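You operate a simulated robot arm through the tools that you are given. There is no shell and no other tool.

Carry out the task below with a simulated robot arm. There is one attempt and no reset: what you move stays moved.

TASK
Measure the bronze ring and sort it into the cell of its size.
Fine: it lies on the screen gauge, the cells are in the grey tray; leave the gauge wide open and switched off.

Only the result counts: the job must be done as asked and must still hold three seconds after the hand-in. Knocking over, shifting, dropping, spilling or breaking anything else fails it.

THE ROBOT
A 6-joint arm with a two-finger gripper, fixed in place. Base frame: the origin is on the floor under the middle of its stand, x ahead of it, y to its left, z up. Readings come in m, degrees, newtons and seconds.
With the tool pointing down near the work surface it reaches from about 0.38 to 0.86 m from the base axis. Its first joint turns from -166.0 to 166.0 degrees. Payload 2.45 kg.
The tool frame sits at the grasp point between the pads (the TCP): z along the fingers, y along the line on which they close. The tips reach 0.02 m beyond it. The gripper opens to 0.14 m; its body begins 0.168 m behind the TCP.
Orientation is that of the tool frame in the base frame, as [roll, pitch, yaw] about the fixed x, y, z axes, in that order (R = Rz(yaw) Ry(pitch) Rx(roll)). With the fingers straight down and closing along the base's y, the tool's x points along the base's -x, its y along +y and its z along -z.

THE INTERFACE
- The arm moves only by the tool servo_tool. Its argument "moves" is one flat list of numbers, 7 for each row, row after row: the shift along the tool's x, y, z in mm, then the turn, a rotation vector about the tool's x, y, z in degrees, then the finger opening in mm, from 0 to 140. In form: [dx, dy, dz, rx, ry, rz, grip, dx, dy, dz, rx, ry, rz, grip, ...]. A call has 1 to 20 rows; each row is the pose to reach, as a shift and turn from the pose commanded when the call began, along the tool's axes at that moment. Rows are played at 5 a second. More than 0.05 m and 8.6 degrees between two rows, or a gripper value outside its range, and nothing of the call is played. Where a pose cannot be reached the arm comes as near as it can. A force on the tool above 40 N (or 10 N above the force at the start of the call, whichever is more), or a blocked arm, ends the call early, and 0.2 s more pass. The fingers move at their own pace (about 0.045 m/s each) and stop on an object; they squeeze with about 32 N. The grip force told is the motor's: it shows also when the fingers shut on nothing. Time passes only in rows, and 0.2 s behind the last, so rows that repeat a pose let the fingers close. The reply holds the time, the measured pose of the TCP, the force on the tool along the base axes, the opening and the grip force, in the units named above and with some noise, with the torque about the TCP (base axes, N m) and any sound that the robot's microphone picked up.
- Cameras (640 x 400 px; columns grow to the right, rows downward): "scene" is fixed at [0.2193, 0.5, 1.5734]; the picture's right is [0.66, 0.75, 0.00], its down [0.57, -0.50, -0.65] and it looks along [-0.49, 0.43, -0.76] (base axes); focal length 214 px, centre (320, 200). "wrist" rides on the gripper at [0.078, 0.011, -0.209] in the tool frame; the picture's right is [-0.14, 0.99, 0.00], its down [-0.92, -0.13, -0.37] and it looks along [-0.36, -0.05, 0.93] (tool axes); focal length 280 px, centre (320, 200). There is no depth. A picture from a camera that has moved, and an enlarged one, comes with that camera's place and axes in the base frame and with its lens.
- grab_frame(camera): a new picture of that camera. It takes no simulated time.
- lift_body(by): moves the trunk up (or, below 0, down) by that many m; the arm rides with it, the base frame stays. It gives what a move gives, with no picture.
- inspect(camera, box): a new picture of the part [left, top, right, bottom] of that camera's present view, enlarged. It takes no simulated time.
- job_done(): hands the job in; it is judged then, once.

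Nothing tells you positions but the pictures and the camera data. Unless the task says otherwise, let go and move clear before handing in.

The tools are called after "Call:" as a command line: name --argument value ..., lists and objects as JSON in quotes. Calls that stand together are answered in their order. servo_tool: Moves the arm, as the interface text tells. Its arguments: {"type":"object","properties":{"moves":{"type":"array","items":{"type":"number"}}},"required":["moves"]} The other tools are called the same way: lift_body (by) moves the trunk up or down; grab_frame (camera) takes a picture; inspect (camera, box) takes an enlarged picture of a part of a camera's view; job_done () hands the job in.

At the start:

```text
t: 0.0
position: [0.6703, -0.0441, 1.2039]
orientation: [-180.0, 0.0, -180.0]
contact_force: [1.1, -0.6, -0.4]
moment: [0.01, 0.0, 0.03]
opening: 0.1402
grip_force: 0.0
trunk travel left (down, up): [-0.1, 0.13]
```

scene: 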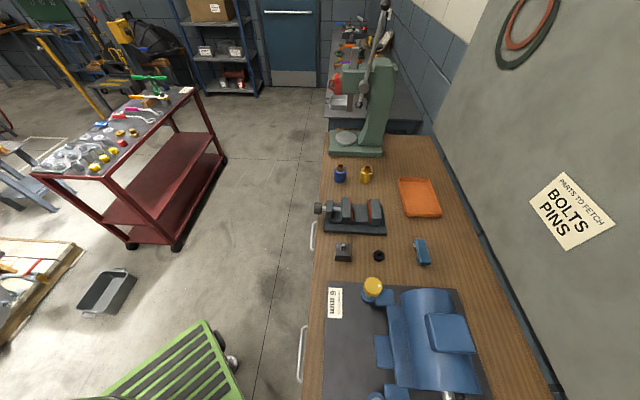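
wrist: 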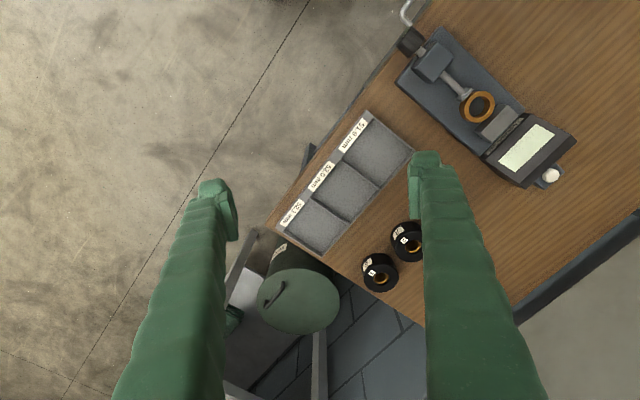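

I see the gauge with the bronze ring and the grey tray with three labelled cells in the wrist view; the scene camera looks elsewhere. I'll enlarge parts of the wrist view to read labels and the gauge.

Call:
inspect --camera "wrist" --box '[380, 0, 600, 200]'

Call:
inspect --camera "wrist" --box '[250, 90, 450, 300]'

Call:
grab_frame --camera "scene"

```text
2.00 times, centred on (490, 100) of wrist
camera zoom: at [0.5929, -0.0332, 1.4127], right [0.14, 0.99, 0.0], down [0.92, -0.13, 0.37], along [0.36, -0.05, -0.93], focal length 561 px, centre (-20, 400)
```

zoom: 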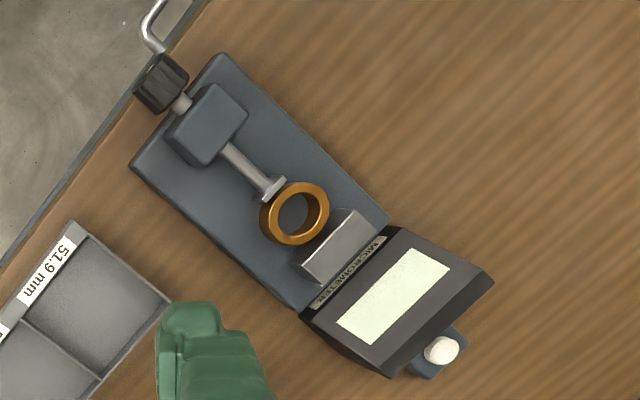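

```text
1.90 times, centred on (350, 195) of wrist
camera zoom: at [0.5929, -0.0332, 1.4127], right [0.14, 0.99, 0.0], down [0.92, -0.13, 0.37], along [0.36, -0.05, -0.93], focal length 534 px, centre (263, 210)
```

zoom: 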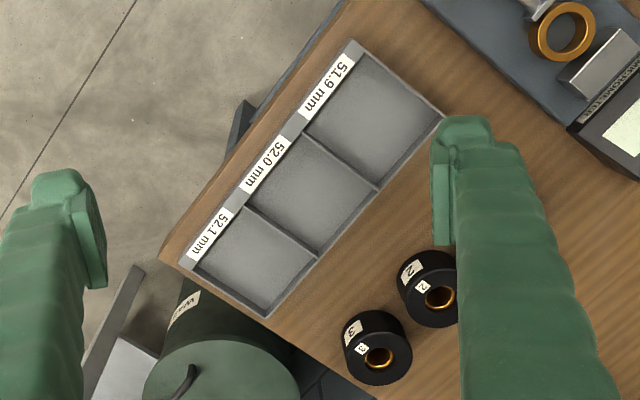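

```text
taken
```

scene: 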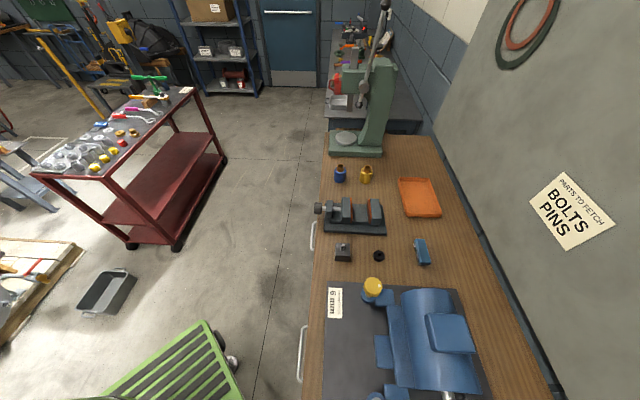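

The bench micrometer lies to the left, its axis at about 45° with the knob toward the robot, the ring near (0.65, 0.20), screen and white button at the far end. I'll move over it with the tool turned so the camera looks along the gauge axis, staying high.

Call:
servo_tool --moves '[3.5, 41, 0, 0, 0, -8, 140, 7, 82, 0, 0, 0, -16, 140, 10.5, 123, 0, 0, 0, -24, 140, 14, 164, 0, 0, 0, -32, 140, 17, 205, 0, 0, 0, -40, 140, 20, 244, 0, 0, 0, -48, 140]'

Call:
grab_frame --camera "wrist"

```text
t: 1.4
position: [0.6513, 0.2018, 1.2015]
orientation: [180.0, -0.1, -131.8]
contact_force: [1.0, 0.6, -0.9]
moment: [-0.06, -0.04, -0.01]
opening: 0.14
grip_force: 0.0
trunk travel left (down, up): [-0.1, 0.13]
```

```text
taken
camera wrist: at [0.5899, 0.1514, 1.4111], right [-0.65, 0.76, 0.0], down [0.71, 0.6, 0.37], along [0.28, 0.24, -0.93], focal length 280 px, centre (320, 200)
```

wrist: 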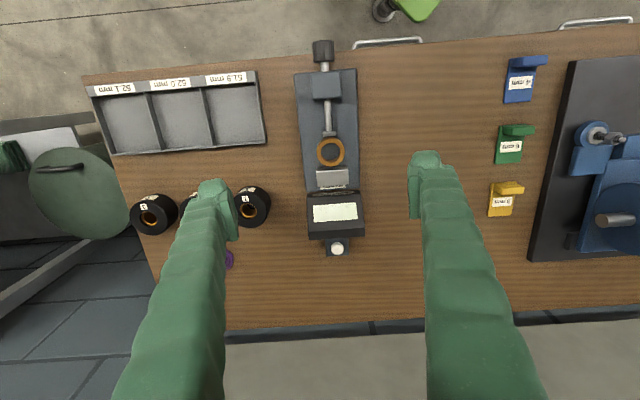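

The gauge is now centred, with the ring between the spindle tip and anvil. I'll zoom in for precise geometry.

Call:
inspect --camera "wrist" --box '[250, 30, 420, 136]'

Call:
inspect --camera "wrist" --box '[250, 130, 420, 264]'

Call:
inspect --camera "wrist" --box '[80, 60, 280, 250]'

```text
3.76 times, centred on (335, 83) of wrist
camera zoom: at [0.5899, 0.1514, 1.4111], right [-0.65, 0.76, 0.0], down [0.71, 0.6, 0.37], along [0.28, 0.24, -0.93], focal length 1056 px, centre (264, 640)
```

zoom: 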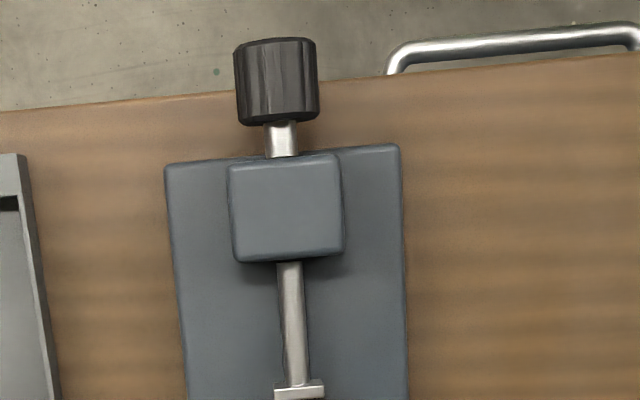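

```text
2.99 times, centred on (335, 197) of wrist
camera zoom: at [0.5899, 0.1514, 1.4111], right [-0.65, 0.76, 0.0], down [0.71, 0.6, 0.37], along [0.28, 0.24, -0.93], focal length 837 px, centre (275, 209)
```

zoom: 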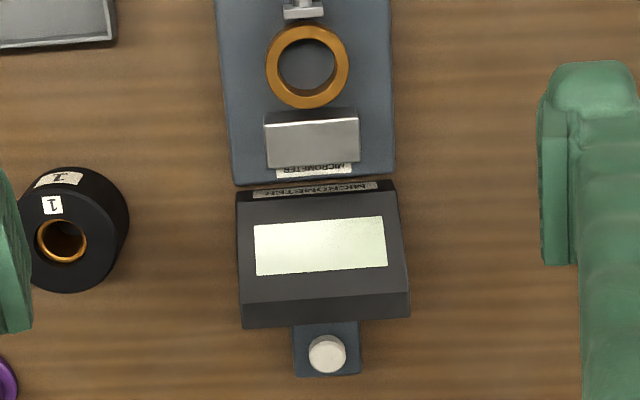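

```text
2.11 times, centred on (180, 155) of wrist
camera zoom: at [0.5899, 0.1514, 1.4111], right [-0.65, 0.76, 0.0], down [0.71, 0.6, 0.37], along [0.28, 0.24, -0.93], focal length 590 px, centre (615, 295)
```

zoom: 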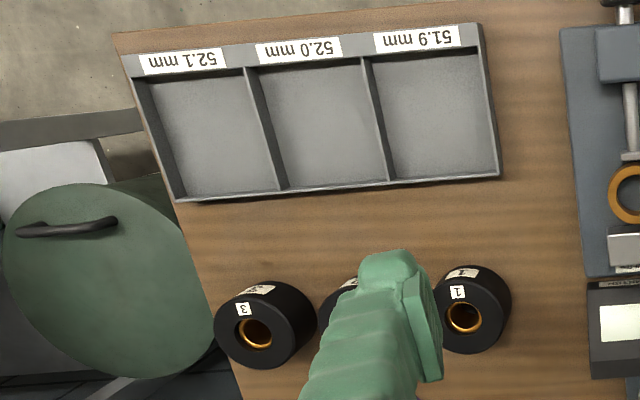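

The ring triangulates to about (0.66, 0.24, 0.89), the knob near (0.54, 0.12), and the white switch near (0.81, 0.39). I'll go lower over the screen to get a better look at it and the button.

Call:
servo_tool --moves '[-22.7, 3.9, 30, 0, 0, 0, 140, -45.4, 7.8, 60, 0, 0, 0, 140, -68, 11.7, 90, 0, 0, 0, 140, -90.8, 15.5, 120, 0, 0, 0, 140]'

Call:
grab_frame --camera "wrist"

```text
t: 2.4
position: [0.6999, 0.276, 1.0819]
orientation: [-180.0, 0.0, -132.1]
contact_force: [0.0, -0.2, 0.6]
moment: [-0.06, 0.02, -0.01]
opening: 0.14
grip_force: 0.0
trunk travel left (down, up): [-0.1, 0.13]
```

```text
taken
camera wrist: at [0.639, 0.2259, 1.2922], right [-0.64, 0.77, 0.0], down [0.71, 0.6, 0.37], along [0.28, 0.24, -0.93], focal length 280 px, centre (320, 200)
```

wrist: 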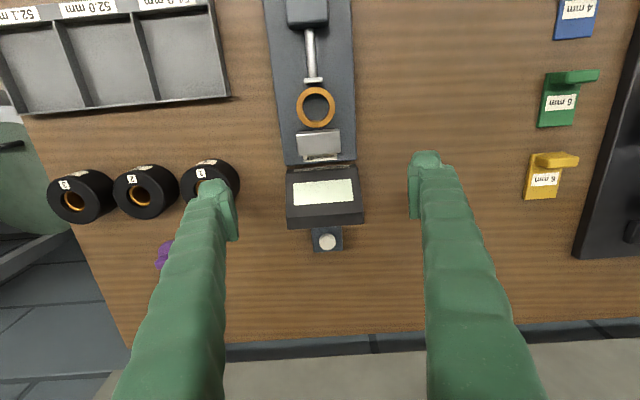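

Call:
inspect --camera "wrist" --box '[255, 60, 385, 150]'

Call:
inspect --camera "wrist" --box '[260, 125, 400, 265]'

```text
4.44 times, centred on (320, 105) of wrist
camera zoom: at [0.639, 0.2259, 1.2922], right [-0.64, 0.77, 0.0], down [0.71, 0.6, 0.37], along [0.28, 0.24, -0.93], focal length 1246 px, centre (320, 622)
```

zoom: 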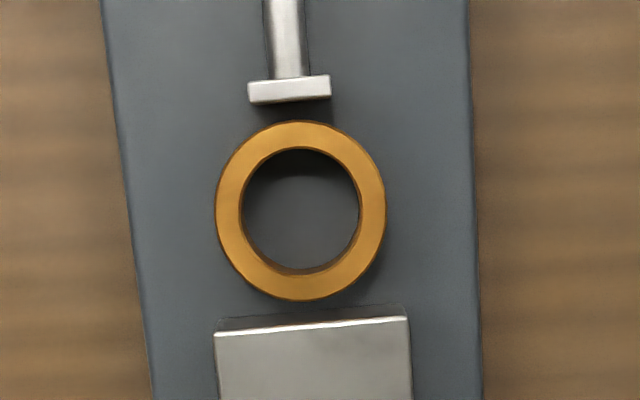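

```text
2.86 times, centred on (330, 195) of wrist
camera zoom: at [0.639, 0.2259, 1.2922], right [-0.64, 0.77, 0.0], down [0.71, 0.6, 0.37], along [0.28, 0.24, -0.93], focal length 801 px, centre (291, 214)
```

zoom: 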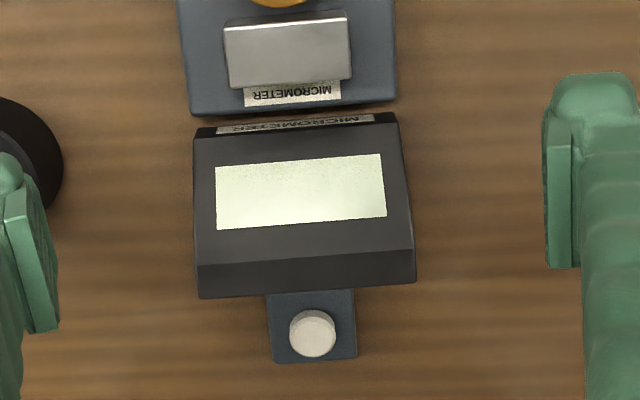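

The button sits just behind the raised rear of the screen housing, at roughly (0.80, 0.38, 0.90). I'll close the fingers, tilt slightly outward for reach, and hover above the button to check alignment.

Call:
servo_tool --moves '[-30, -1.5, 10, 0, -3, 0, 100, -60, -3, 20, 0, -6, 0, 60, -90, -4.5, 30, 0, -9, 0, 20, -120, -6, 40, 0, -12, 0, 0, -141, -7, 50, 0, -15, 0, 0, -141, -7, 50, 0, -15, 0, 0]'

Call:
grab_frame --camera "wrist"

```text
t: 3.8
position: [0.7999, 0.3787, 1.0335]
orientation: [-180.0, 15.0, -132.1]
contact_force: [-0.1, -0.6, -0.2]
moment: [-0.01, 0.0, -0.01]
opening: 0.0195
grip_force: 0.2
trunk travel left (down, up): [-0.1, 0.13]
```

```text
taken
camera wrist: at [0.705, 0.2896, 1.2157], right [-0.65, 0.76, 0.04], down [0.63, 0.5, 0.59], along [0.44, 0.41, -0.8], focal length 280 px, centre (320, 200)
```

wrist: 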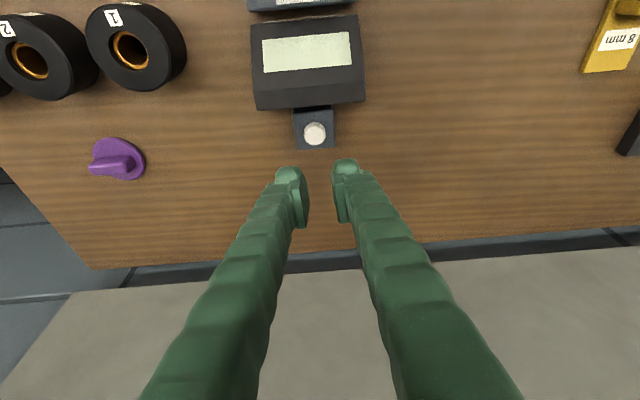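

The fingers are still closing and hover near the button. I'll let them close fully and zoom in.

Call:
servo_tool --moves '[0, 0, 0, 0, 0, 0, 0, 0, 0, 0, 0, 0, 0, 0]'

Call:
inspect --camera "wrist" --box '[230, 0, 400, 106]'

Call:
inspect --camera "wrist" --box '[240, 90, 400, 240]'

```text
t: 4.4
position: [0.7996, 0.3788, 1.0337]
orientation: [-179.9, 15.0, -131.9]
contact_force: [-0.2, -0.3, -0.4]
moment: [0.01, -0.01, 0.03]
opening: 0.0003
grip_force: 26.6
trunk travel left (down, up): [-0.1, 0.13]
```

```text
3.76 times, centred on (315, 53) of wrist
camera zoom: at [0.7047, 0.2894, 1.2159], right [-0.65, 0.76, 0.04], down [0.63, 0.5, 0.59], along [0.43, 0.41, -0.8], focal length 1056 px, centre (339, 753)
```

zoom: 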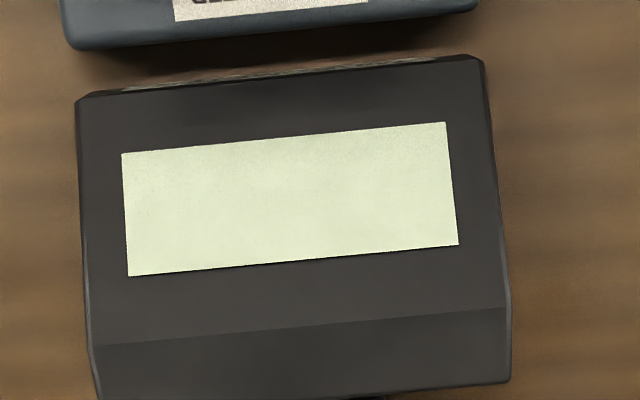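

```text
2.67 times, centred on (320, 165) of wrist
camera zoom: at [0.7047, 0.2894, 1.2159], right [-0.65, 0.76, 0.04], down [0.63, 0.5, 0.59], along [0.43, 0.41, -0.8], focal length 748 px, centre (320, 293)
```

zoom: 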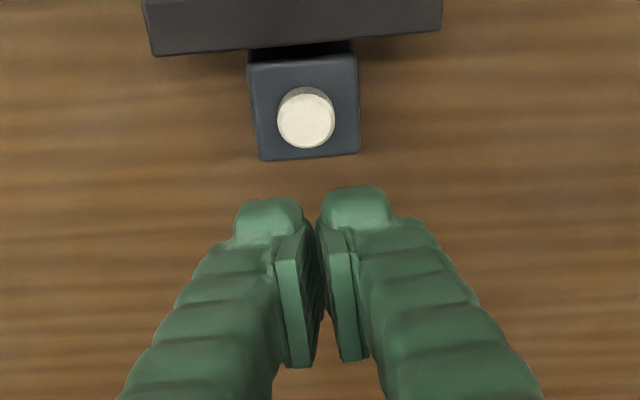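

Closed fingertips are right above the button (≈(0.804, 0.381), top near z 0.90). I'll descend to about 2 cm above it, shifted slightly outward so the tips land on the button's middle.

Call:
servo_tool --moves '[6.3, 0, 31, 0, 0, 0, 0, 12.6, 0, 62, 0, 0, 0, 0, 18.8, 0, 93.3, 0, 0, 0, 0]'

Call:
grab_frame --camera "wrist"

Call:
inspect --camera "wrist" --box '[240, 60, 400, 240]'

```text
t: 5.2
position: [0.8051, 0.3821, 0.9365]
orientation: [-179.9, 15.0, -132.0]
contact_force: [-0.1, 0.7, 0.7]
moment: [0.0, 0.02, -0.02]
opening: 0.0
grip_force: 29.3
trunk travel left (down, up): [-0.1, 0.13]
```

```text
taken
camera wrist: at [0.7097, 0.2939, 1.1191], right [-0.65, 0.76, 0.04], down [0.63, 0.5, 0.59], along [0.43, 0.41, -0.8], focal length 280 px, centre (320, 200)
```

wrist: 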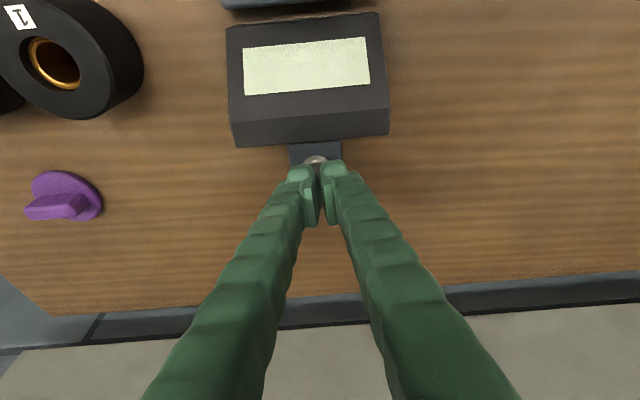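

```text
2.22 times, centred on (320, 150) of wrist
camera zoom: at [0.7097, 0.2939, 1.1191], right [-0.65, 0.76, 0.04], down [0.63, 0.5, 0.59], along [0.43, 0.41, -0.8], focal length 623 px, centre (320, 311)
```

zoom: 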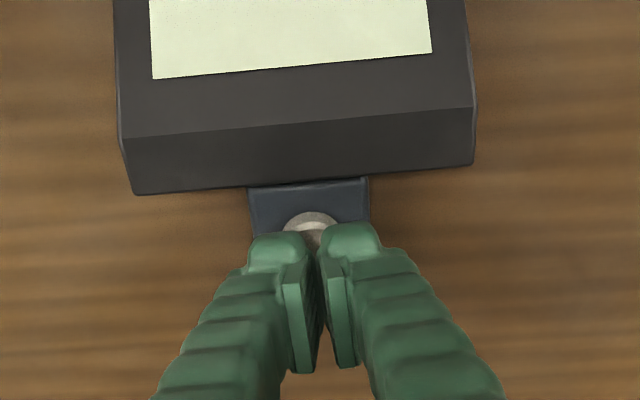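

The tips hover over the button with clear space to the housing. I'll descend slowly in small steps and watch force and sound.

Call:
servo_tool --moves '[1.3, 0, 4.8, 0, 0, 0, 0, 2.1, 0, 7.7, 0, 0, 0, 0, 2.6, 0, 9.7, 0, 0, 0, 0, 3.1, 0, 11.6, 0, 0, 0, 0]'

```text
t: 6.2
position: [0.8037, 0.3817, 0.9259]
orientation: [180.0, 15.1, -132.1]
contact_force: [0.1, 0.3, -0.9]
moment: [-0.04, 0.0, 0.0]
opening: 0.0
grip_force: 29.5
trunk travel left (down, up): [-0.1, 0.13]
```

No contact yet; continuing down in small steps.

Call:
servo_tool --moves '[0.8, 0, 2.9, 0, 0, 0, 0, 1.6, 0, 5.8, 0, 0, 0, 0, 2.1, 0, 7.7, 0, 0, 0, 0, 2.6, 0, 9.7, 0, 0, 0, 0]'

Call:
inspect --camera "wrist" --box '[240, 60, 400, 240]'

```text
t: 7.2
position: [0.8041, 0.3823, 0.9167]
orientation: [-180.0, 15.0, -132.0]
contact_force: [0.5, -2.6, 6.9]
moment: [-0.13, 0.01, -0.03]
opening: 0.0
grip_force: 29.1
trunk travel left (down, up): [-0.1, 0.13]
heard: click
```

```text
2.22 times, centred on (320, 150) of wrist
camera zoom: at [0.7083, 0.2929, 1.0992], right [-0.65, 0.76, 0.04], down [0.63, 0.5, 0.6], along [0.44, 0.41, -0.8], focal length 623 px, centre (320, 311)
```

zoom: 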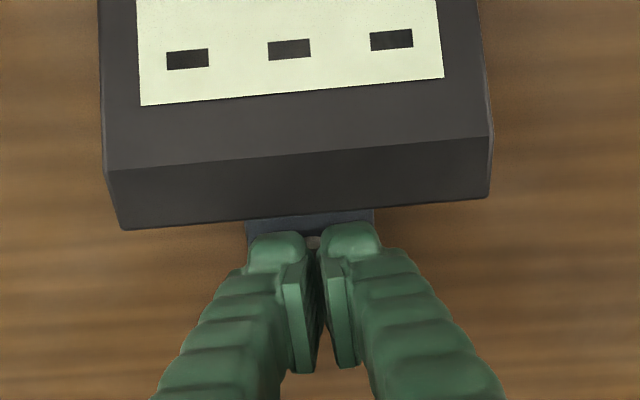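

A click was heard and the screen now shows dashes, so the gauge is on. I'll retreat straight up and then look at the knob.

Call:
servo_tool --moves '[-10, 0, -37, 0, 0, 0, 0, -20, 0, -74, 0, 0, 0, 0, -31, 0, -116, 0, 0, 0, 0]'

Call:
grab_frame --camera "wrist"

```text
t: 8.0
position: [0.8016, 0.3801, 1.0371]
orientation: [-179.9, 15.0, -131.9]
contact_force: [-0.7, 0.6, 0.6]
moment: [-0.03, -0.02, -0.01]
opening: 0.0001
grip_force: 29.1
trunk travel left (down, up): [-0.1, 0.13]
```

```text
taken
camera wrist: at [0.7062, 0.293, 1.2197], right [-0.65, 0.76, 0.04], down [0.63, 0.5, 0.59], along [0.43, 0.41, -0.8], focal length 280 px, centre (320, 200)
```

wrist: 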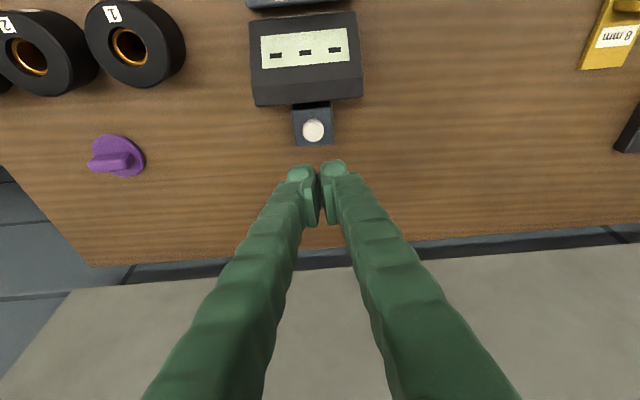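

The gauge is on ("- - -"). Everything is laid out along a 45° axis, with the knob around (0.54, 0.12, ~0.885) overhanging the bench edge. I'll retreat up and back, then turn the tool around so I can approach the knob coaxially from the robot side.

Call:
servo_tool --moves '[33.3, 2.2, -27.7, 0, 1.67, 0, 0, 66.6, 4.4, -55.4, 0, 3.33, 0, 0, 100, 6.6, -83, 0, 5, 0, 0, 133.3, 8.8, -110.7, 0, 6.67, 0, 20, 166.6, 11, -138.4, 0, 8.33, 0, 40, 200, 13.1, -166, 0, 10, 0, 60, 233.3, 15.3, -193.7, 0, 11.67, 0, 60, 266.6, 17.5, -221.4, 0, 13.33, 0, 60, 299.9, 19.7, -249.1, 0, 15, 0, 60]'

Call:
grab_frame --camera "wrist"

```text
t: 10.0
position: [0.552, 0.1302, 1.1993]
orientation: [-179.9, 0.0, -132.1]
contact_force: [-0.5, 0.0, -0.4]
moment: [0.02, -0.06, -0.04]
opening: 0.0604
grip_force: 0.1
trunk travel left (down, up): [-0.1, 0.13]
```

```text
taken
camera wrist: at [0.4913, 0.0801, 1.4087], right [-0.64, 0.76, 0.0], down [0.71, 0.6, 0.37], along [0.28, 0.24, -0.93], focal length 280 px, centre (320, 200)
```

wrist: 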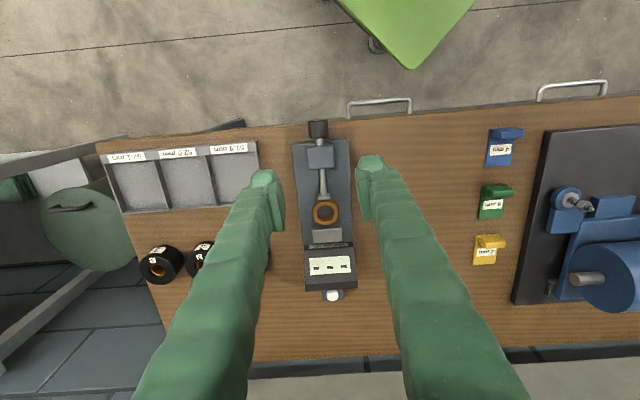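

Now I'll turn the tool about the vertical, half a turn in two calls, at this safe height.

Call:
servo_tool --moves '[0, 0, 0, 0, 0, 8.4, 60, 0, 0, 0, 0, 0, 16.8, 60, 0, 0, 0, 0, 0, 25.2, 60, 0, 0, 0, 0, 0, 33.6, 60, 0, 0, 0, 0, 0, 42, 60, 0, 0, 0, 0, 0, 50.4, 60, 0, 0, 0, 0, 0, 58.8, 60, 0, 0, 0, 0, 0, 67.2, 60, 0, 0, 0, 0, 0, 75.6, 60, 0, 0, 0, 0, 0, 84, 60, 0, 0, 0, 0, 0, 91.5, 60]'

Call:
servo_tool --moves '[0, 0, 0, 0, 0, 8.4, 60, 0, 0, 0, 0, 0, 16.8, 60, 0, 0, 0, 0, 0, 25.2, 60, 0, 0, 0, 0, 0, 33.6, 60, 0, 0, 0, 0, 0, 42, 60, 0, 0, 0, 0, 0, 50.4, 60, 0, 0, 0, 0, 0, 58.8, 60, 0, 0, 0, 0, 0, 67.2, 60, 0, 0, 0, 0, 0, 75.6, 60, 0, 0, 0, 0, 0, 84, 60, 0, 0, 0, 0, 0, 91.3, 60]'

Call:
grab_frame --camera "wrist"

```text
t: 12.4
position: [0.5536, 0.1317, 1.1998]
orientation: [-180.0, 0.0, 136.3]
contact_force: [-0.1, -0.5, -0.4]
moment: [0.0, 0.01, -0.04]
opening: 0.0601
grip_force: 0.1
trunk travel left (down, up): [-0.1, 0.13]
```

```text
t: 14.8
position: [0.5534, 0.1319, 1.1988]
orientation: [-180.0, 0.0, 45.0]
contact_force: [-1.1, 0.3, -0.3]
moment: [0.01, -0.01, -0.03]
opening: 0.0602
grip_force: 0.0
trunk travel left (down, up): [-0.1, 0.13]
```

```text
taken
camera wrist: at [0.615, 0.1799, 1.4086], right [0.6, -0.8, 0.0], down [-0.74, -0.56, 0.37], along [-0.29, -0.22, -0.93], focal length 280 px, centre (320, 200)
```

wrist: 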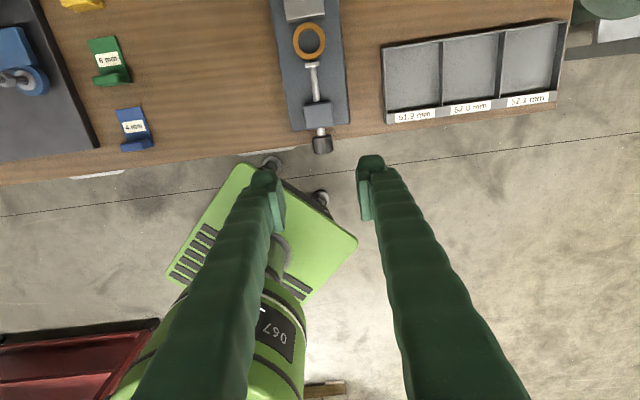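

The tool is now turned around (yaw 45°), with the robot's own base visible below. I'll tilt the tool toward horizontal, first 45°, to check how the arm copes and see the knob better.

Call:
servo_tool --moves '[0, 0, 0, 0, 7.5, 0, 60, 0, 0, 0, 0, 15, 0, 60, 0, 0, 0, 0, 22.5, 0, 60, 0, 0, 0, 0, 30, 0, 60, 0, 0, 0, 0, 37.5, 0, 60, 0, 0, 0, 0, 45, 0, 60]'

Call:
grab_frame --camera "wrist"

```text
t: 16.2
position: [0.5536, 0.132, 1.2001]
orientation: [-180.0, -45.0, 45.0]
contact_force: [0.4, -0.4, -0.5]
moment: [0.03, 0.01, 0.01]
opening: 0.0601
grip_force: 0.0
trunk travel left (down, up): [-0.1, 0.13]
```

```text
taken
camera wrist: at [0.4944, 0.0588, 1.4029], right [0.63, -0.77, -0.1], down [-0.73, -0.56, -0.39], along [0.25, 0.32, -0.92], focal length 280 px, centre (320, 200)
```

wrist: 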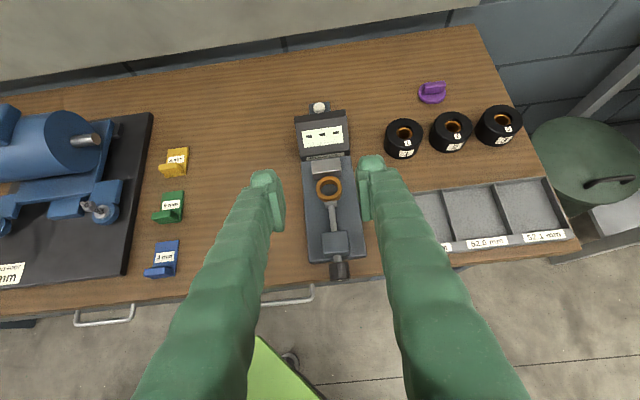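

The view is upright and clear now, and the arm copes well. I'll continue tilting to horizontal at this height.

Call:
servo_tool --moves '[0, 0, 0, 0, 7.5, 0, 60, 0, 0, 0, 0, 15, 0, 60, 0, 0, 0, 0, 22.5, 0, 60, 0, 0, 0, 0, 30, 0, 60, 0, 0, 0, 0, 37.5, 0, 60, 0, 0, 0, 0, 45, 0, 60]'

Call:
grab_frame --camera "wrist"

Call:
grab_frame --camera "scene"

```text
t: 17.6
position: [0.57, 0.1269, 1.1936]
orientation: [3.6, -89.9, -138.3]
contact_force: [1.3, 0.4, -0.4]
moment: [0.01, -0.02, 0.03]
opening: 0.0602
grip_force: 0.0
out of reach, approached as far as the arm can: row 2, 3, 4, 5, 6
trunk travel left (down, up): [-0.1, 0.13]
```

```text
taken
camera wrist: at [0.4301, -0.0295, 1.2713], right [0.7, -0.7, -0.14], down [-0.35, -0.17, -0.92], along [0.62, 0.7, -0.36], focal length 280 px, centre (320, 200)
```

wrist: 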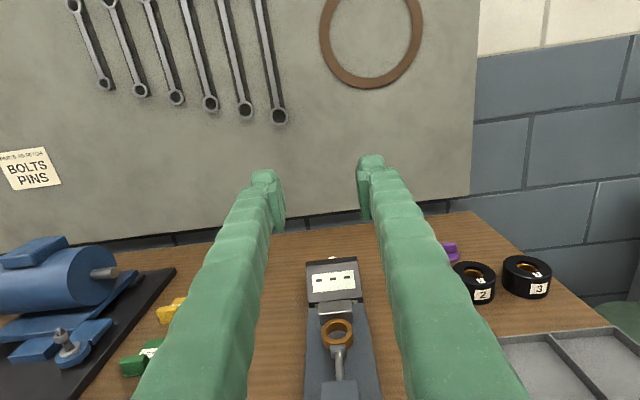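

```text
taken
```

scene: 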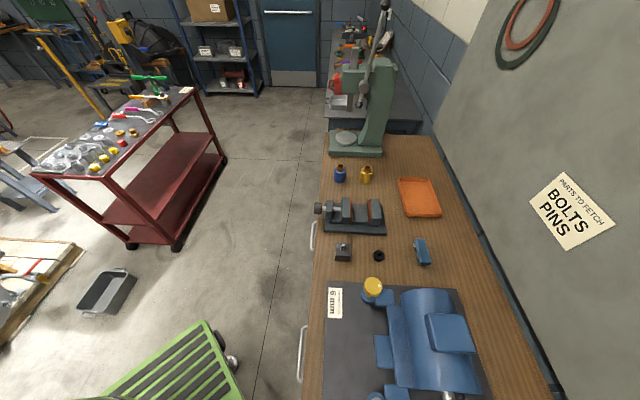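

The tool is horizontal now, just slightly short of the commanded position because it's close in at this height. I'll descend to see whether the pose becomes reachable lower down.

Call:
servo_tool --moves '[-40, 0, 0, 0, 0, 0, 60, -80, 0, 0, 0, 0, 0, 60, -110, 0, 0, 0, 0, 0, 60]'

Call:
grab_frame --camera "wrist"

```text
t: 18.4
position: [0.5683, 0.1253, 1.0836]
orientation: [42.9, -90.0, -177.9]
contact_force: [0.8, 0.1, 1.0]
moment: [-0.01, 0.02, 0.0]
opening: 0.0601
grip_force: 0.1
trunk travel left (down, up): [-0.1, 0.13]
```

```text
taken
camera wrist: at [0.4289, -0.0301, 1.1612], right [0.7, -0.7, -0.14], down [-0.35, -0.17, -0.92], along [0.62, 0.69, -0.36], focal length 280 px, centre (320, 200)
```

wrist: 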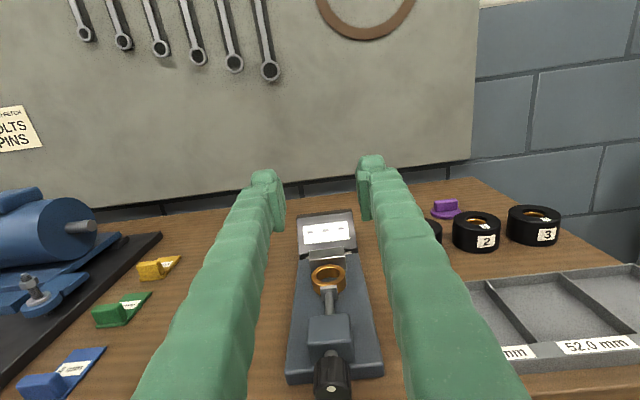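

Reached now. Let me zoom into this view to measure the gauge's heights.

Call:
inspect --camera "wrist" --box '[260, 300, 420, 400]'

Call:
inspect --camera "wrist" --box '[270, 200, 390, 310]'

```text
4.00 times, centred on (340, 350) of wrist
camera zoom: at [0.4289, -0.0301, 1.1612], right [0.7, -0.7, -0.14], down [-0.35, -0.17, -0.92], along [0.62, 0.69, -0.36], focal length 1122 px, centre (240, -400)
```

zoom: 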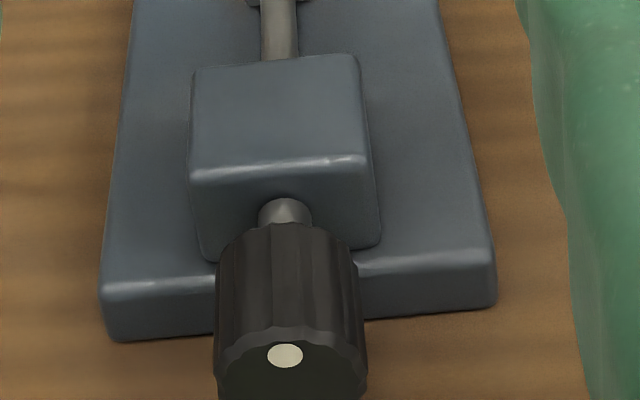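

```text
3.64 times, centred on (330, 255) of wrist
camera zoom: at [0.4289, -0.0301, 1.1612], right [0.7, -0.7, -0.14], down [-0.35, -0.17, -0.92], along [0.62, 0.69, -0.36], focal length 1020 px, centre (284, 0)
```

zoom: 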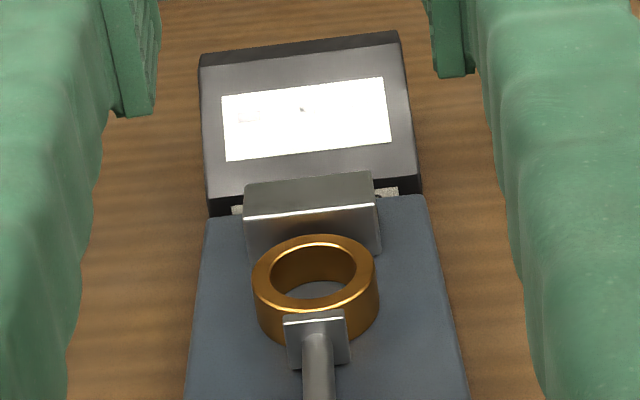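

Triangulation: base plate top z≈0.884, bench z≈0.865, ring top ≈0.903, knob axis around z≈0.89–0.90, near face s≈0.455 along the 45° axis. I'll align laterally with the knob axis and come lower and back for a closer look.

Call:
servo_tool --moves '[-28, -4.6, -20, 0, 0, 0, 60, -56, -9.2, -40, 0, 0, 0, 60, -84, -13.8, -60, 0, 0, 0, 60, -84, -13.8, -60, 0, 0, 0, 60]'

Call:
grab_frame --camera "wrist"

```text
t: 19.4
position: [0.516, 0.0921, 0.998]
orientation: [108.8, -90.0, 116.4]
contact_force: [-0.4, 0.8, -0.3]
moment: [-0.03, -0.02, 0.05]
opening: 0.0601
grip_force: 0.1
trunk travel left (down, up): [-0.1, 0.13]
```

```text
taken
camera wrist: at [0.3764, -0.0633, 1.0769], right [0.7, -0.7, -0.14], down [-0.35, -0.17, -0.92], along [0.62, 0.69, -0.37], focal length 280 px, centre (320, 200)
```

wrist: 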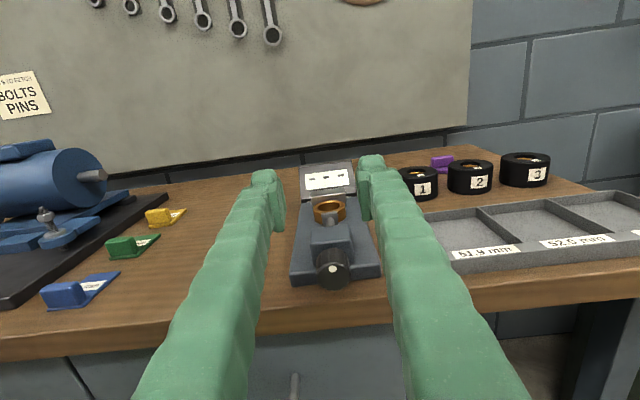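

Call:
inspect --camera "wrist" --box '[280, 210, 390, 300]'

Call:
inspect --camera "wrist" --box '[270, 140, 400, 240]'

```text
4.44 times, centred on (335, 255) of wrist
camera zoom: at [0.3764, -0.0633, 1.0769], right [0.7, -0.7, -0.14], down [-0.35, -0.17, -0.92], along [0.62, 0.69, -0.37], focal length 1246 px, centre (253, -44)
```

zoom: 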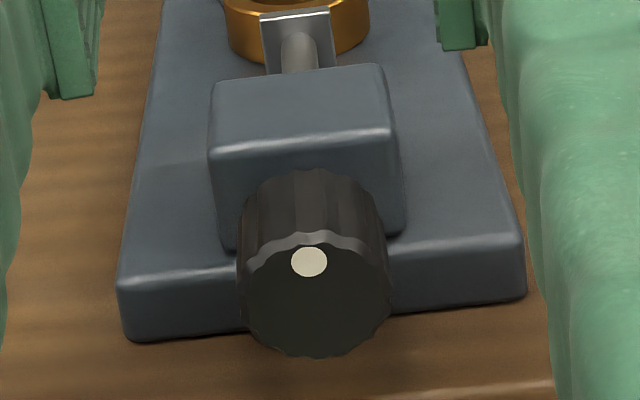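

```text
4.00 times, centred on (335, 190) of wrist
camera zoom: at [0.3764, -0.0633, 1.0769], right [0.7, -0.7, -0.14], down [-0.35, -0.17, -0.92], along [0.62, 0.69, -0.37], focal length 1122 px, centre (260, 240)
```

zoom: 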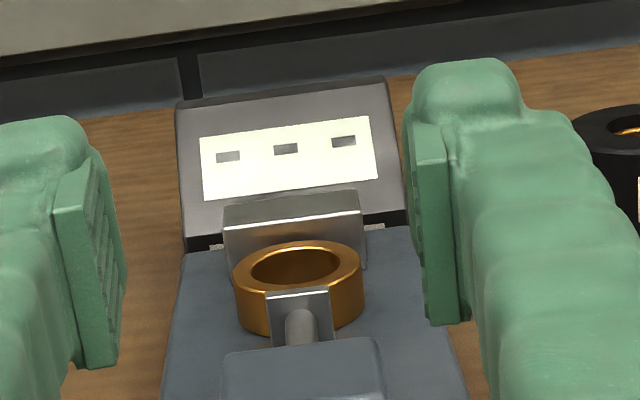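

I can see everything from here, including the screen ("- - -"). The knob face is centred at about s=0.454, z=0.902, with a white index dot at 12 o'clock. I'll descend to axis height with fingers straddling, then advance so the tips overlap the knob's near end.

Call:
servo_tool --moves '[-35, 0.8, 0, 0, 0, 0, 60, -70, 0.8, 0, 0, 0, 0, 60, -96, 0.8, 0, 0, 0, 0, 60, -96, 0.8, 0, 0, 0, 0, 60]'

Call:
grab_frame --camera "wrist"

Call:
inspect --camera "wrist" --box '[250, 120, 410, 230]'

```text
t: 20.4
position: [0.5166, 0.0936, 0.9031]
orientation: [-28.5, -89.9, -106.2]
contact_force: [0.1, 1.1, -0.3]
moment: [0.01, 0.0, 0.02]
opening: 0.06
grip_force: 0.1
trunk travel left (down, up): [-0.1, 0.13]
```

```text
taken
camera wrist: at [0.3771, -0.0614, 0.9811], right [0.7, -0.7, -0.14], down [-0.35, -0.17, -0.92], along [0.62, 0.69, -0.37], focal length 280 px, centre (320, 200)
```

wrist: 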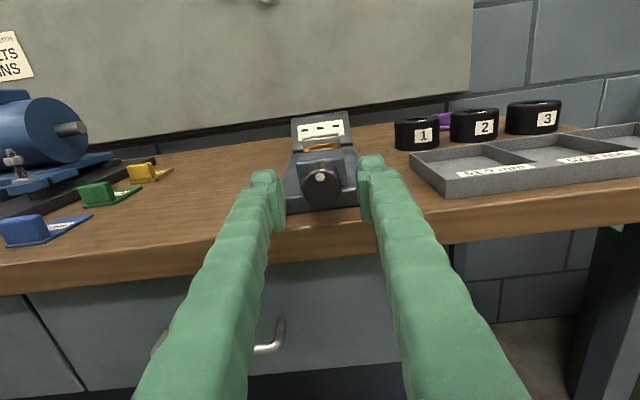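

```text
3.64 times, centred on (330, 175) of wrist
camera zoom: at [0.3771, -0.0614, 0.9811], right [0.7, -0.7, -0.14], down [-0.35, -0.17, -0.92], along [0.62, 0.69, -0.37], focal length 1020 px, centre (284, 291)
```

zoom: 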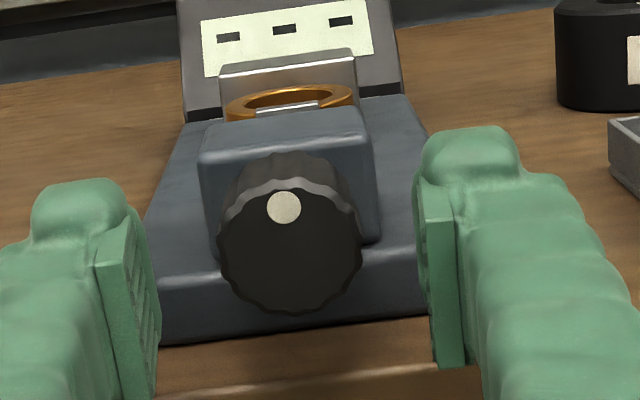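

Alignment looks good: the knob is centred between the fingers at axis height. I'll advance 14 mm so the tips overlap the knob's end, then close gently.

Call:
servo_tool --moves '[-0.5, 1, 7, 0, 0, 0, 60, -0.5, 1, 14, 0, 0, 0, 60, -0.5, 1, 14, 0, 0, 0, 10, -0.5, 1, 14, 0, 0, 0, 0, -0.5, 1, 14, 0, 0, 0, 0]'

Call:
grab_frame --camera "wrist"

Call:
inspect --camera "wrist" --box '[250, 110, 410, 230]'

```text
t: 21.5
position: [0.5222, 0.0981, 0.9039]
orientation: [-84.8, -89.5, -50.2]
contact_force: [-65.6, -62.2, -4.4]
moment: [-0.29, 0.27, 0.12]
opening: 0.023
grip_force: 20.9
trunk travel left (down, up): [-0.1, 0.13]
stopped in row 5: the force on the tool passed its limit at 49 N (the readings are from after the stop); the commanded pose is now the measured one
```

```text
taken
camera wrist: at [0.3821, -0.0575, 0.9818], right [0.7, -0.7, -0.15], down [-0.36, -0.16, -0.92], along [0.62, 0.69, -0.36], focal length 280 px, centre (320, 200)
```

wrist: 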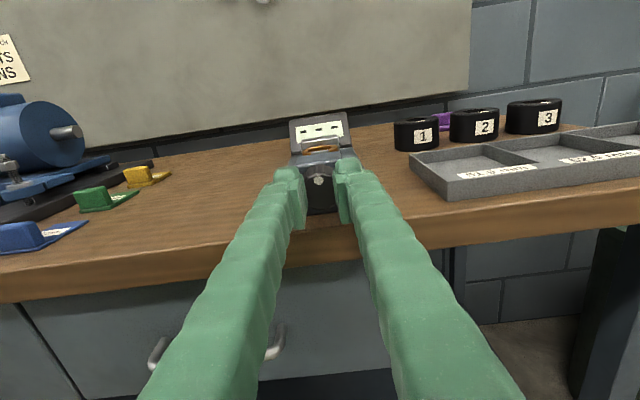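

```text
3.33 times, centred on (330, 170) of wrist
camera zoom: at [0.3821, -0.0575, 0.9818], right [0.7, -0.7, -0.15], down [-0.36, -0.16, -0.92], along [0.62, 0.69, -0.36], focal length 935 px, centre (287, 300)
```

zoom: 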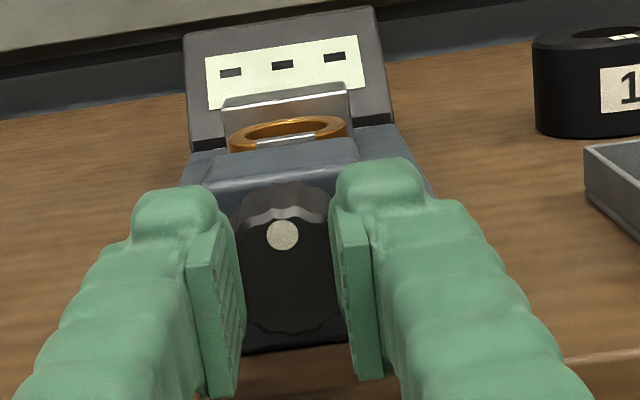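

The fingers closed past the knob's edge (23 mm opening) and pushed back hard: the pads end behind the recessed tips, so I wasn't far enough forward. I'll open right away and check whether anything moved.

Call:
servo_tool --moves '[0, 0, 0, 0, 0, 0, 60, 0, 0, 0, 0, 0, 0, 60, 0, 0, 0, 0, 0, 0, 60]'

Call:
grab_frame --camera "wrist"

Call:
inspect --camera "wrist" --box '[250, 110, 410, 230]'

```text
t: 21.8
position: [0.5232, 0.0933, 0.9039]
orientation: [-85.4, -89.4, -50.5]
contact_force: [-42.0, -66.5, 3.7]
moment: [-0.12, 0.15, 1.45]
opening: 0.0349
grip_force: 0.0
trunk travel left (down, up): [-0.1, 0.13]
stopped in row 1: the force on the tool passed its limit at 106 N (the readings are from after the stop); the commanded pose is now the measured one
```

```text
taken
camera wrist: at [0.383, -0.0605, 0.9815], right [0.69, -0.71, -0.15], down [-0.36, -0.16, -0.92], along [0.63, 0.69, -0.36], focal length 280 px, centre (320, 200)
```

wrist: 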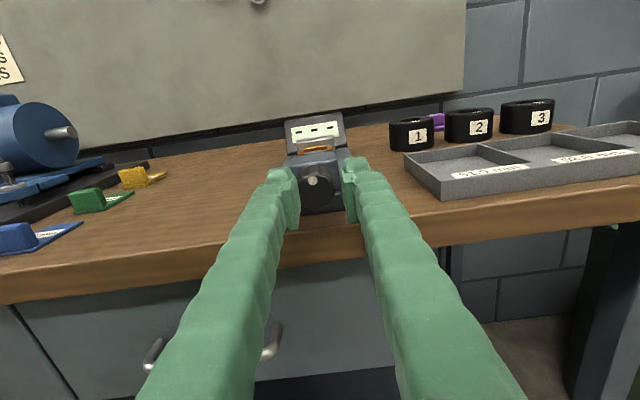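

```text
3.33 times, centred on (330, 170) of wrist
camera zoom: at [0.383, -0.0605, 0.9815], right [0.69, -0.71, -0.15], down [-0.36, -0.16, -0.92], along [0.63, 0.69, -0.36], focal length 935 px, centre (287, 300)
```

zoom: 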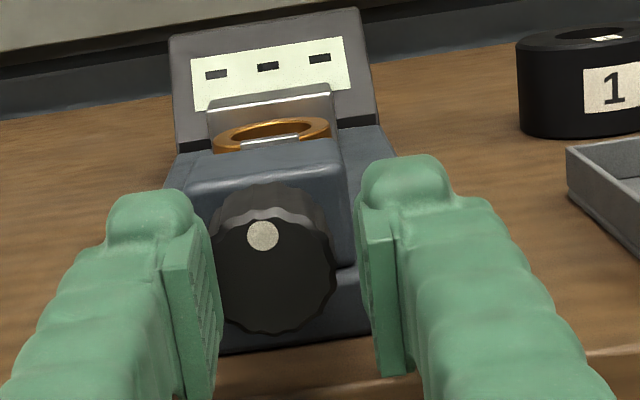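

Still loaded. I'll back off along the tool axis while opening.

Call:
servo_tool --moves '[0, 0, -4, 0, 0, 0, 60, 0, 0, -8, 0, 0, 0, 60, 0, 0, -12, 0, 0, 0, 60]'

Call:
grab_frame --camera "wrist"

Call:
inspect --camera "wrist" --box '[250, 110, 410, 230]'

```text
t: 22.6
position: [0.5169, 0.0936, 0.9007]
orientation: [-126.6, -89.4, -8.5]
contact_force: [-0.6, 0.8, 0.7]
moment: [0.04, -0.02, 0.02]
opening: 0.0601
grip_force: 0.1
trunk travel left (down, up): [-0.1, 0.13]
```

```text
taken
camera wrist: at [0.3772, -0.0617, 0.9799], right [0.7, -0.7, -0.15], down [-0.36, -0.17, -0.92], along [0.62, 0.69, -0.37], focal length 280 px, centre (320, 200)
```

wrist: 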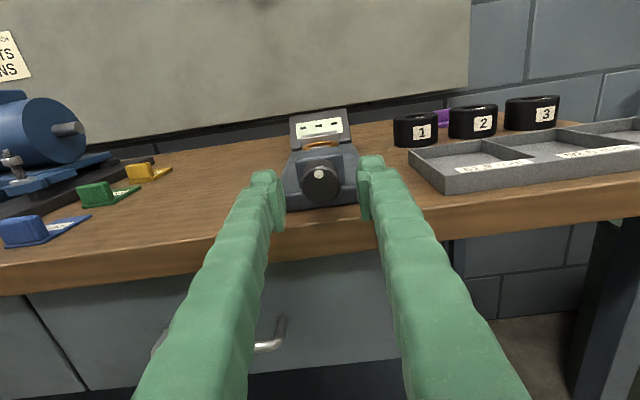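

```text
3.33 times, centred on (330, 170) of wrist
camera zoom: at [0.3772, -0.0617, 0.9799], right [0.7, -0.7, -0.15], down [-0.36, -0.17, -0.92], along [0.62, 0.69, -0.37], focal length 935 px, centre (287, 300)
```

zoom: 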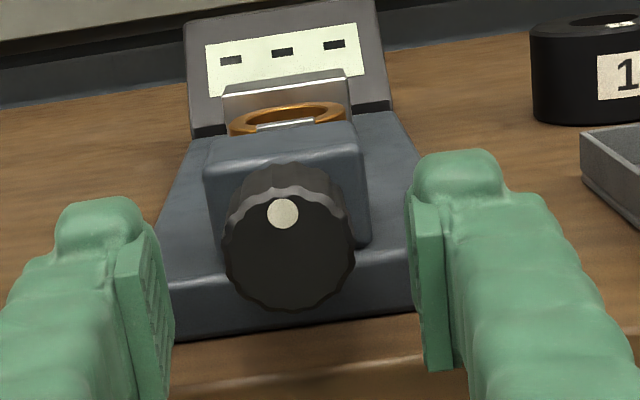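

I'm free, and the view shows the gauge in the same place as before. The pads only span roughly −15 to +5 mm around the TCP, so I need the TCP just past the knob face. I'll rotate to −25°, advance with clearance, then check before closing.

Call:
servo_tool --moves '[1.8, 1.1, 0, 0, 0.36, -8, 50, 1.8, 1.1, 0, 0, 0.36, -16.5, 48, 1.8, 1.1, 0, 0, 0.36, -25.5, 48, 1.8, 1.1, 8, 0, 0.36, -25.5, 48, 1.8, 1.1, 16, 0, 0.36, -25.5, 48, 1.8, 1.1, 26, 0, 0.36, -25.5, 48]'

Call:
grab_frame --camera "wrist"

Call:
inspect --camera "wrist" --box '[240, 110, 400, 230]'

```text
refused: row 3 steps farther than a row can; nothing moved
```

```text
taken
camera wrist: at [0.3772, -0.0617, 0.9799], right [0.7, -0.7, -0.15], down [-0.36, -0.17, -0.92], along [0.62, 0.69, -0.37], focal length 280 px, centre (320, 200)
```

wrist: 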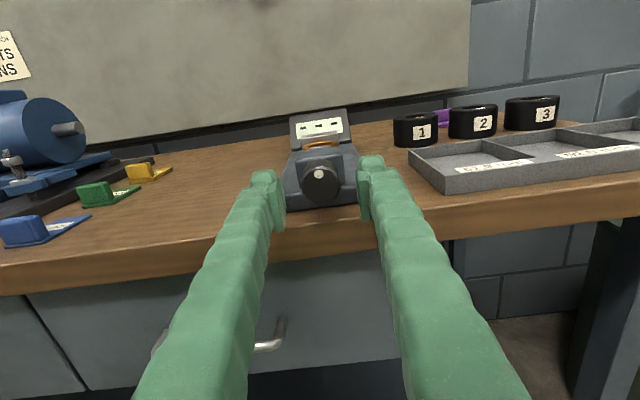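

```text
3.33 times, centred on (320, 170) of wrist
camera zoom: at [0.3772, -0.0617, 0.9799], right [0.7, -0.7, -0.15], down [-0.36, -0.17, -0.92], along [0.62, 0.69, -0.37], focal length 935 px, centre (320, 300)
```

zoom: 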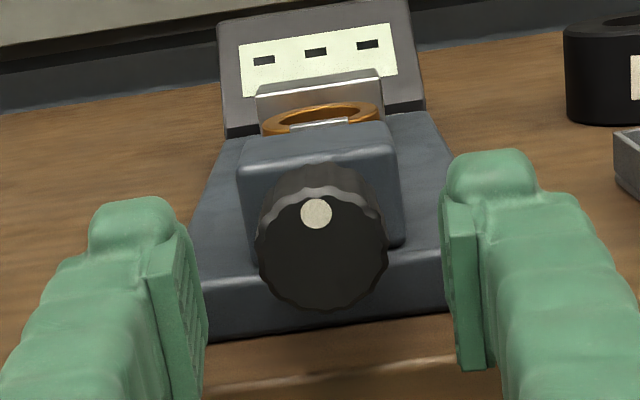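

One step was too large; I'll split the rotation into smaller rows.

Call:
servo_tool --moves '[1.8, 1.1, 0, 0, 0.36, -6.5, 50, 1.8, 1.1, 0, 0, 0.36, -13, 48, 1.8, 1.1, 0, 0, 0.36, -19.5, 48, 1.8, 1.1, 0, 0, 0.36, -25.5, 48, 1.8, 1.1, 8, 0, 0.36, -25.5, 48, 1.8, 1.1, 16, 0, 0.36, -25.5, 48, 1.8, 1.1, 26, 0, 0.36, -25.5, 48]'

Call:
inspect --camera "wrist" --box '[240, 110, 400, 230]'

```text
t: 24.2
position: [0.536, 0.11, 0.9018]
orientation: [89.8, -65.0, 135.1]
contact_force: [-0.1, -0.5, -0.9]
moment: [0.0, -0.02, -0.04]
opening: 0.048
grip_force: 0.1
trunk travel left (down, up): [-0.1, 0.13]
```

```text
3.33 times, centred on (320, 170) of wrist
camera zoom: at [0.3712, -0.0208, 0.9776], right [0.67, -0.68, 0.29], down [-0.07, -0.45, -0.89], along [0.73, 0.58, -0.35], focal length 935 px, centre (320, 300)
```

zoom: 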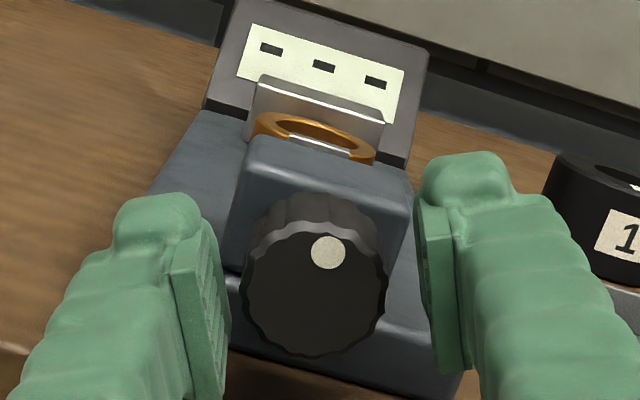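

The knob is between the fingers with no contact. I'll advance 3 mm more and close, watching for an opening near 35 mm.

Call:
servo_tool --moves '[0, 0, 3, 0, 0, 0, 48, 0, 0, 3, 0, 0, 0, 38, 0, 0, 3, 0, 0, 0, 32, 0, 0, 3, 0, 0, 0, 32]'

Call:
inspect --camera "wrist" --box '[240, 110, 400, 230]'

```text
t: 25.2
position: [0.5376, 0.1132, 0.9024]
orientation: [90.0, -65.0, 135.0]
contact_force: [-4.0, 4.4, -3.6]
moment: [-0.07, 0.05, 0.06]
opening: 0.037
grip_force: 3.6
trunk travel left (down, up): [-0.1, 0.13]
```

```text
3.33 times, centred on (320, 170) of wrist
camera zoom: at [0.3731, -0.0183, 0.9774], right [0.68, -0.68, 0.29], down [-0.07, -0.45, -0.89], along [0.73, 0.58, -0.35], focal length 935 px, centre (320, 300)
```

zoom: 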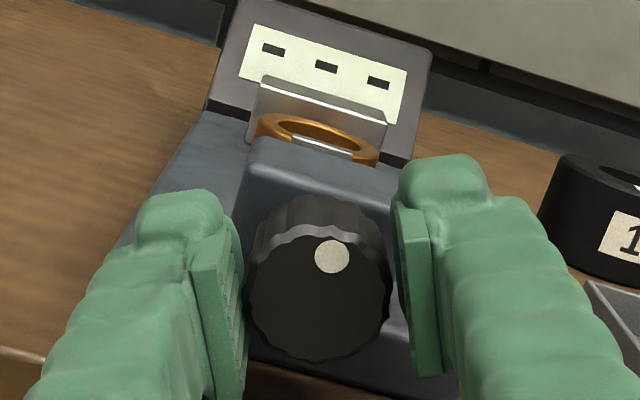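

The left pad touches first; I'll shift about 1 mm that way and close to full squeeze.

Call:
servo_tool --moves '[0, -1, 0, 0, 0, 0, 34, 0, -1.2, 0, 0, 0, 0, 20, 0, -1.2, 0, 0, 0, 0, 0, 0, -1.2, 0, 0, 0, 0, 0]'

Call:
inspect --camera "wrist" --box '[240, 110, 400, 230]'

```text
t: 26.2
position: [0.5372, 0.1131, 0.9018]
orientation: [90.1, -65.0, 134.9]
contact_force: [-7.7, 4.9, -8.7]
moment: [0.05, -0.04, 0.14]
opening: 0.0346
grip_force: 45.1
trunk travel left (down, up): [-0.1, 0.13]
```

```text
3.33 times, centred on (320, 170) of wrist
camera zoom: at [0.3729, -0.0175, 0.9774], right [0.68, -0.68, 0.29], down [-0.07, -0.45, -0.89], along [0.73, 0.58, -0.35], focal length 935 px, centre (320, 300)
```

zoom: 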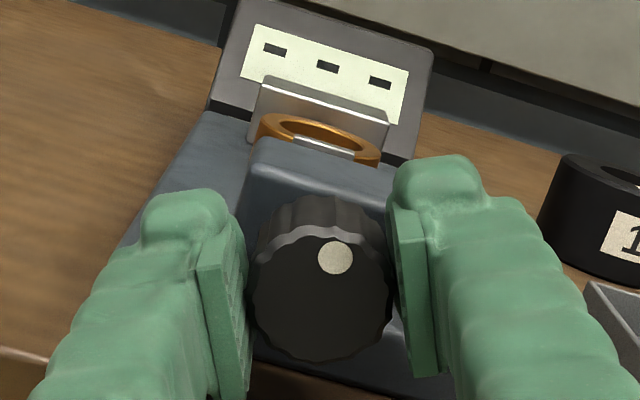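

Gripped at 34.6 mm. Now a first clockwise turn of 15° to test the thread direction and resistance.

Call:
servo_tool --moves '[0, 0, 0, 0, 0, 5, 0, 0, 0, 0, 0, 0, 10, 0, 0, 0, 0, 0, 0, 15, 0, 0, 0, 0, 0, 0, 15, 0]'

Call:
inspect --camera "wrist" --box '[240, 110, 400, 230]'

```text
t: 27.2
position: [0.5374, 0.112, 0.9019]
orientation: [89.9, -80.0, 134.9]
contact_force: [-7.2, 5.0, -9.3]
moment: [-0.22, 0.28, 0.07]
opening: 0.0346
grip_force: 45.0
trunk travel left (down, up): [-0.1, 0.13]
```

```text
3.33 times, centred on (320, 170) of wrist
camera zoom: at [0.3874, -0.0321, 0.9808], right [0.71, -0.71, 0.04], down [-0.24, -0.28, -0.93], along [0.67, 0.65, -0.37], focal length 935 px, centre (320, 300)
```

zoom: 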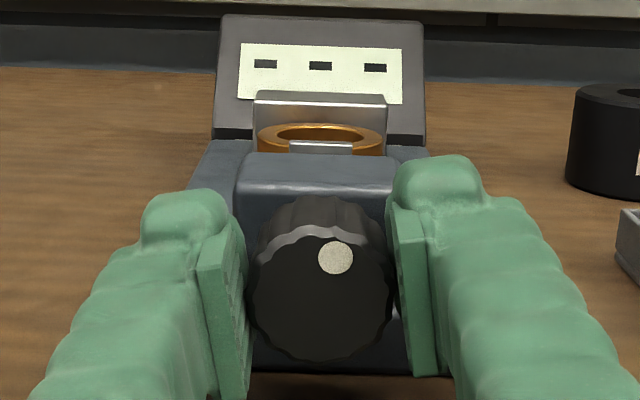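

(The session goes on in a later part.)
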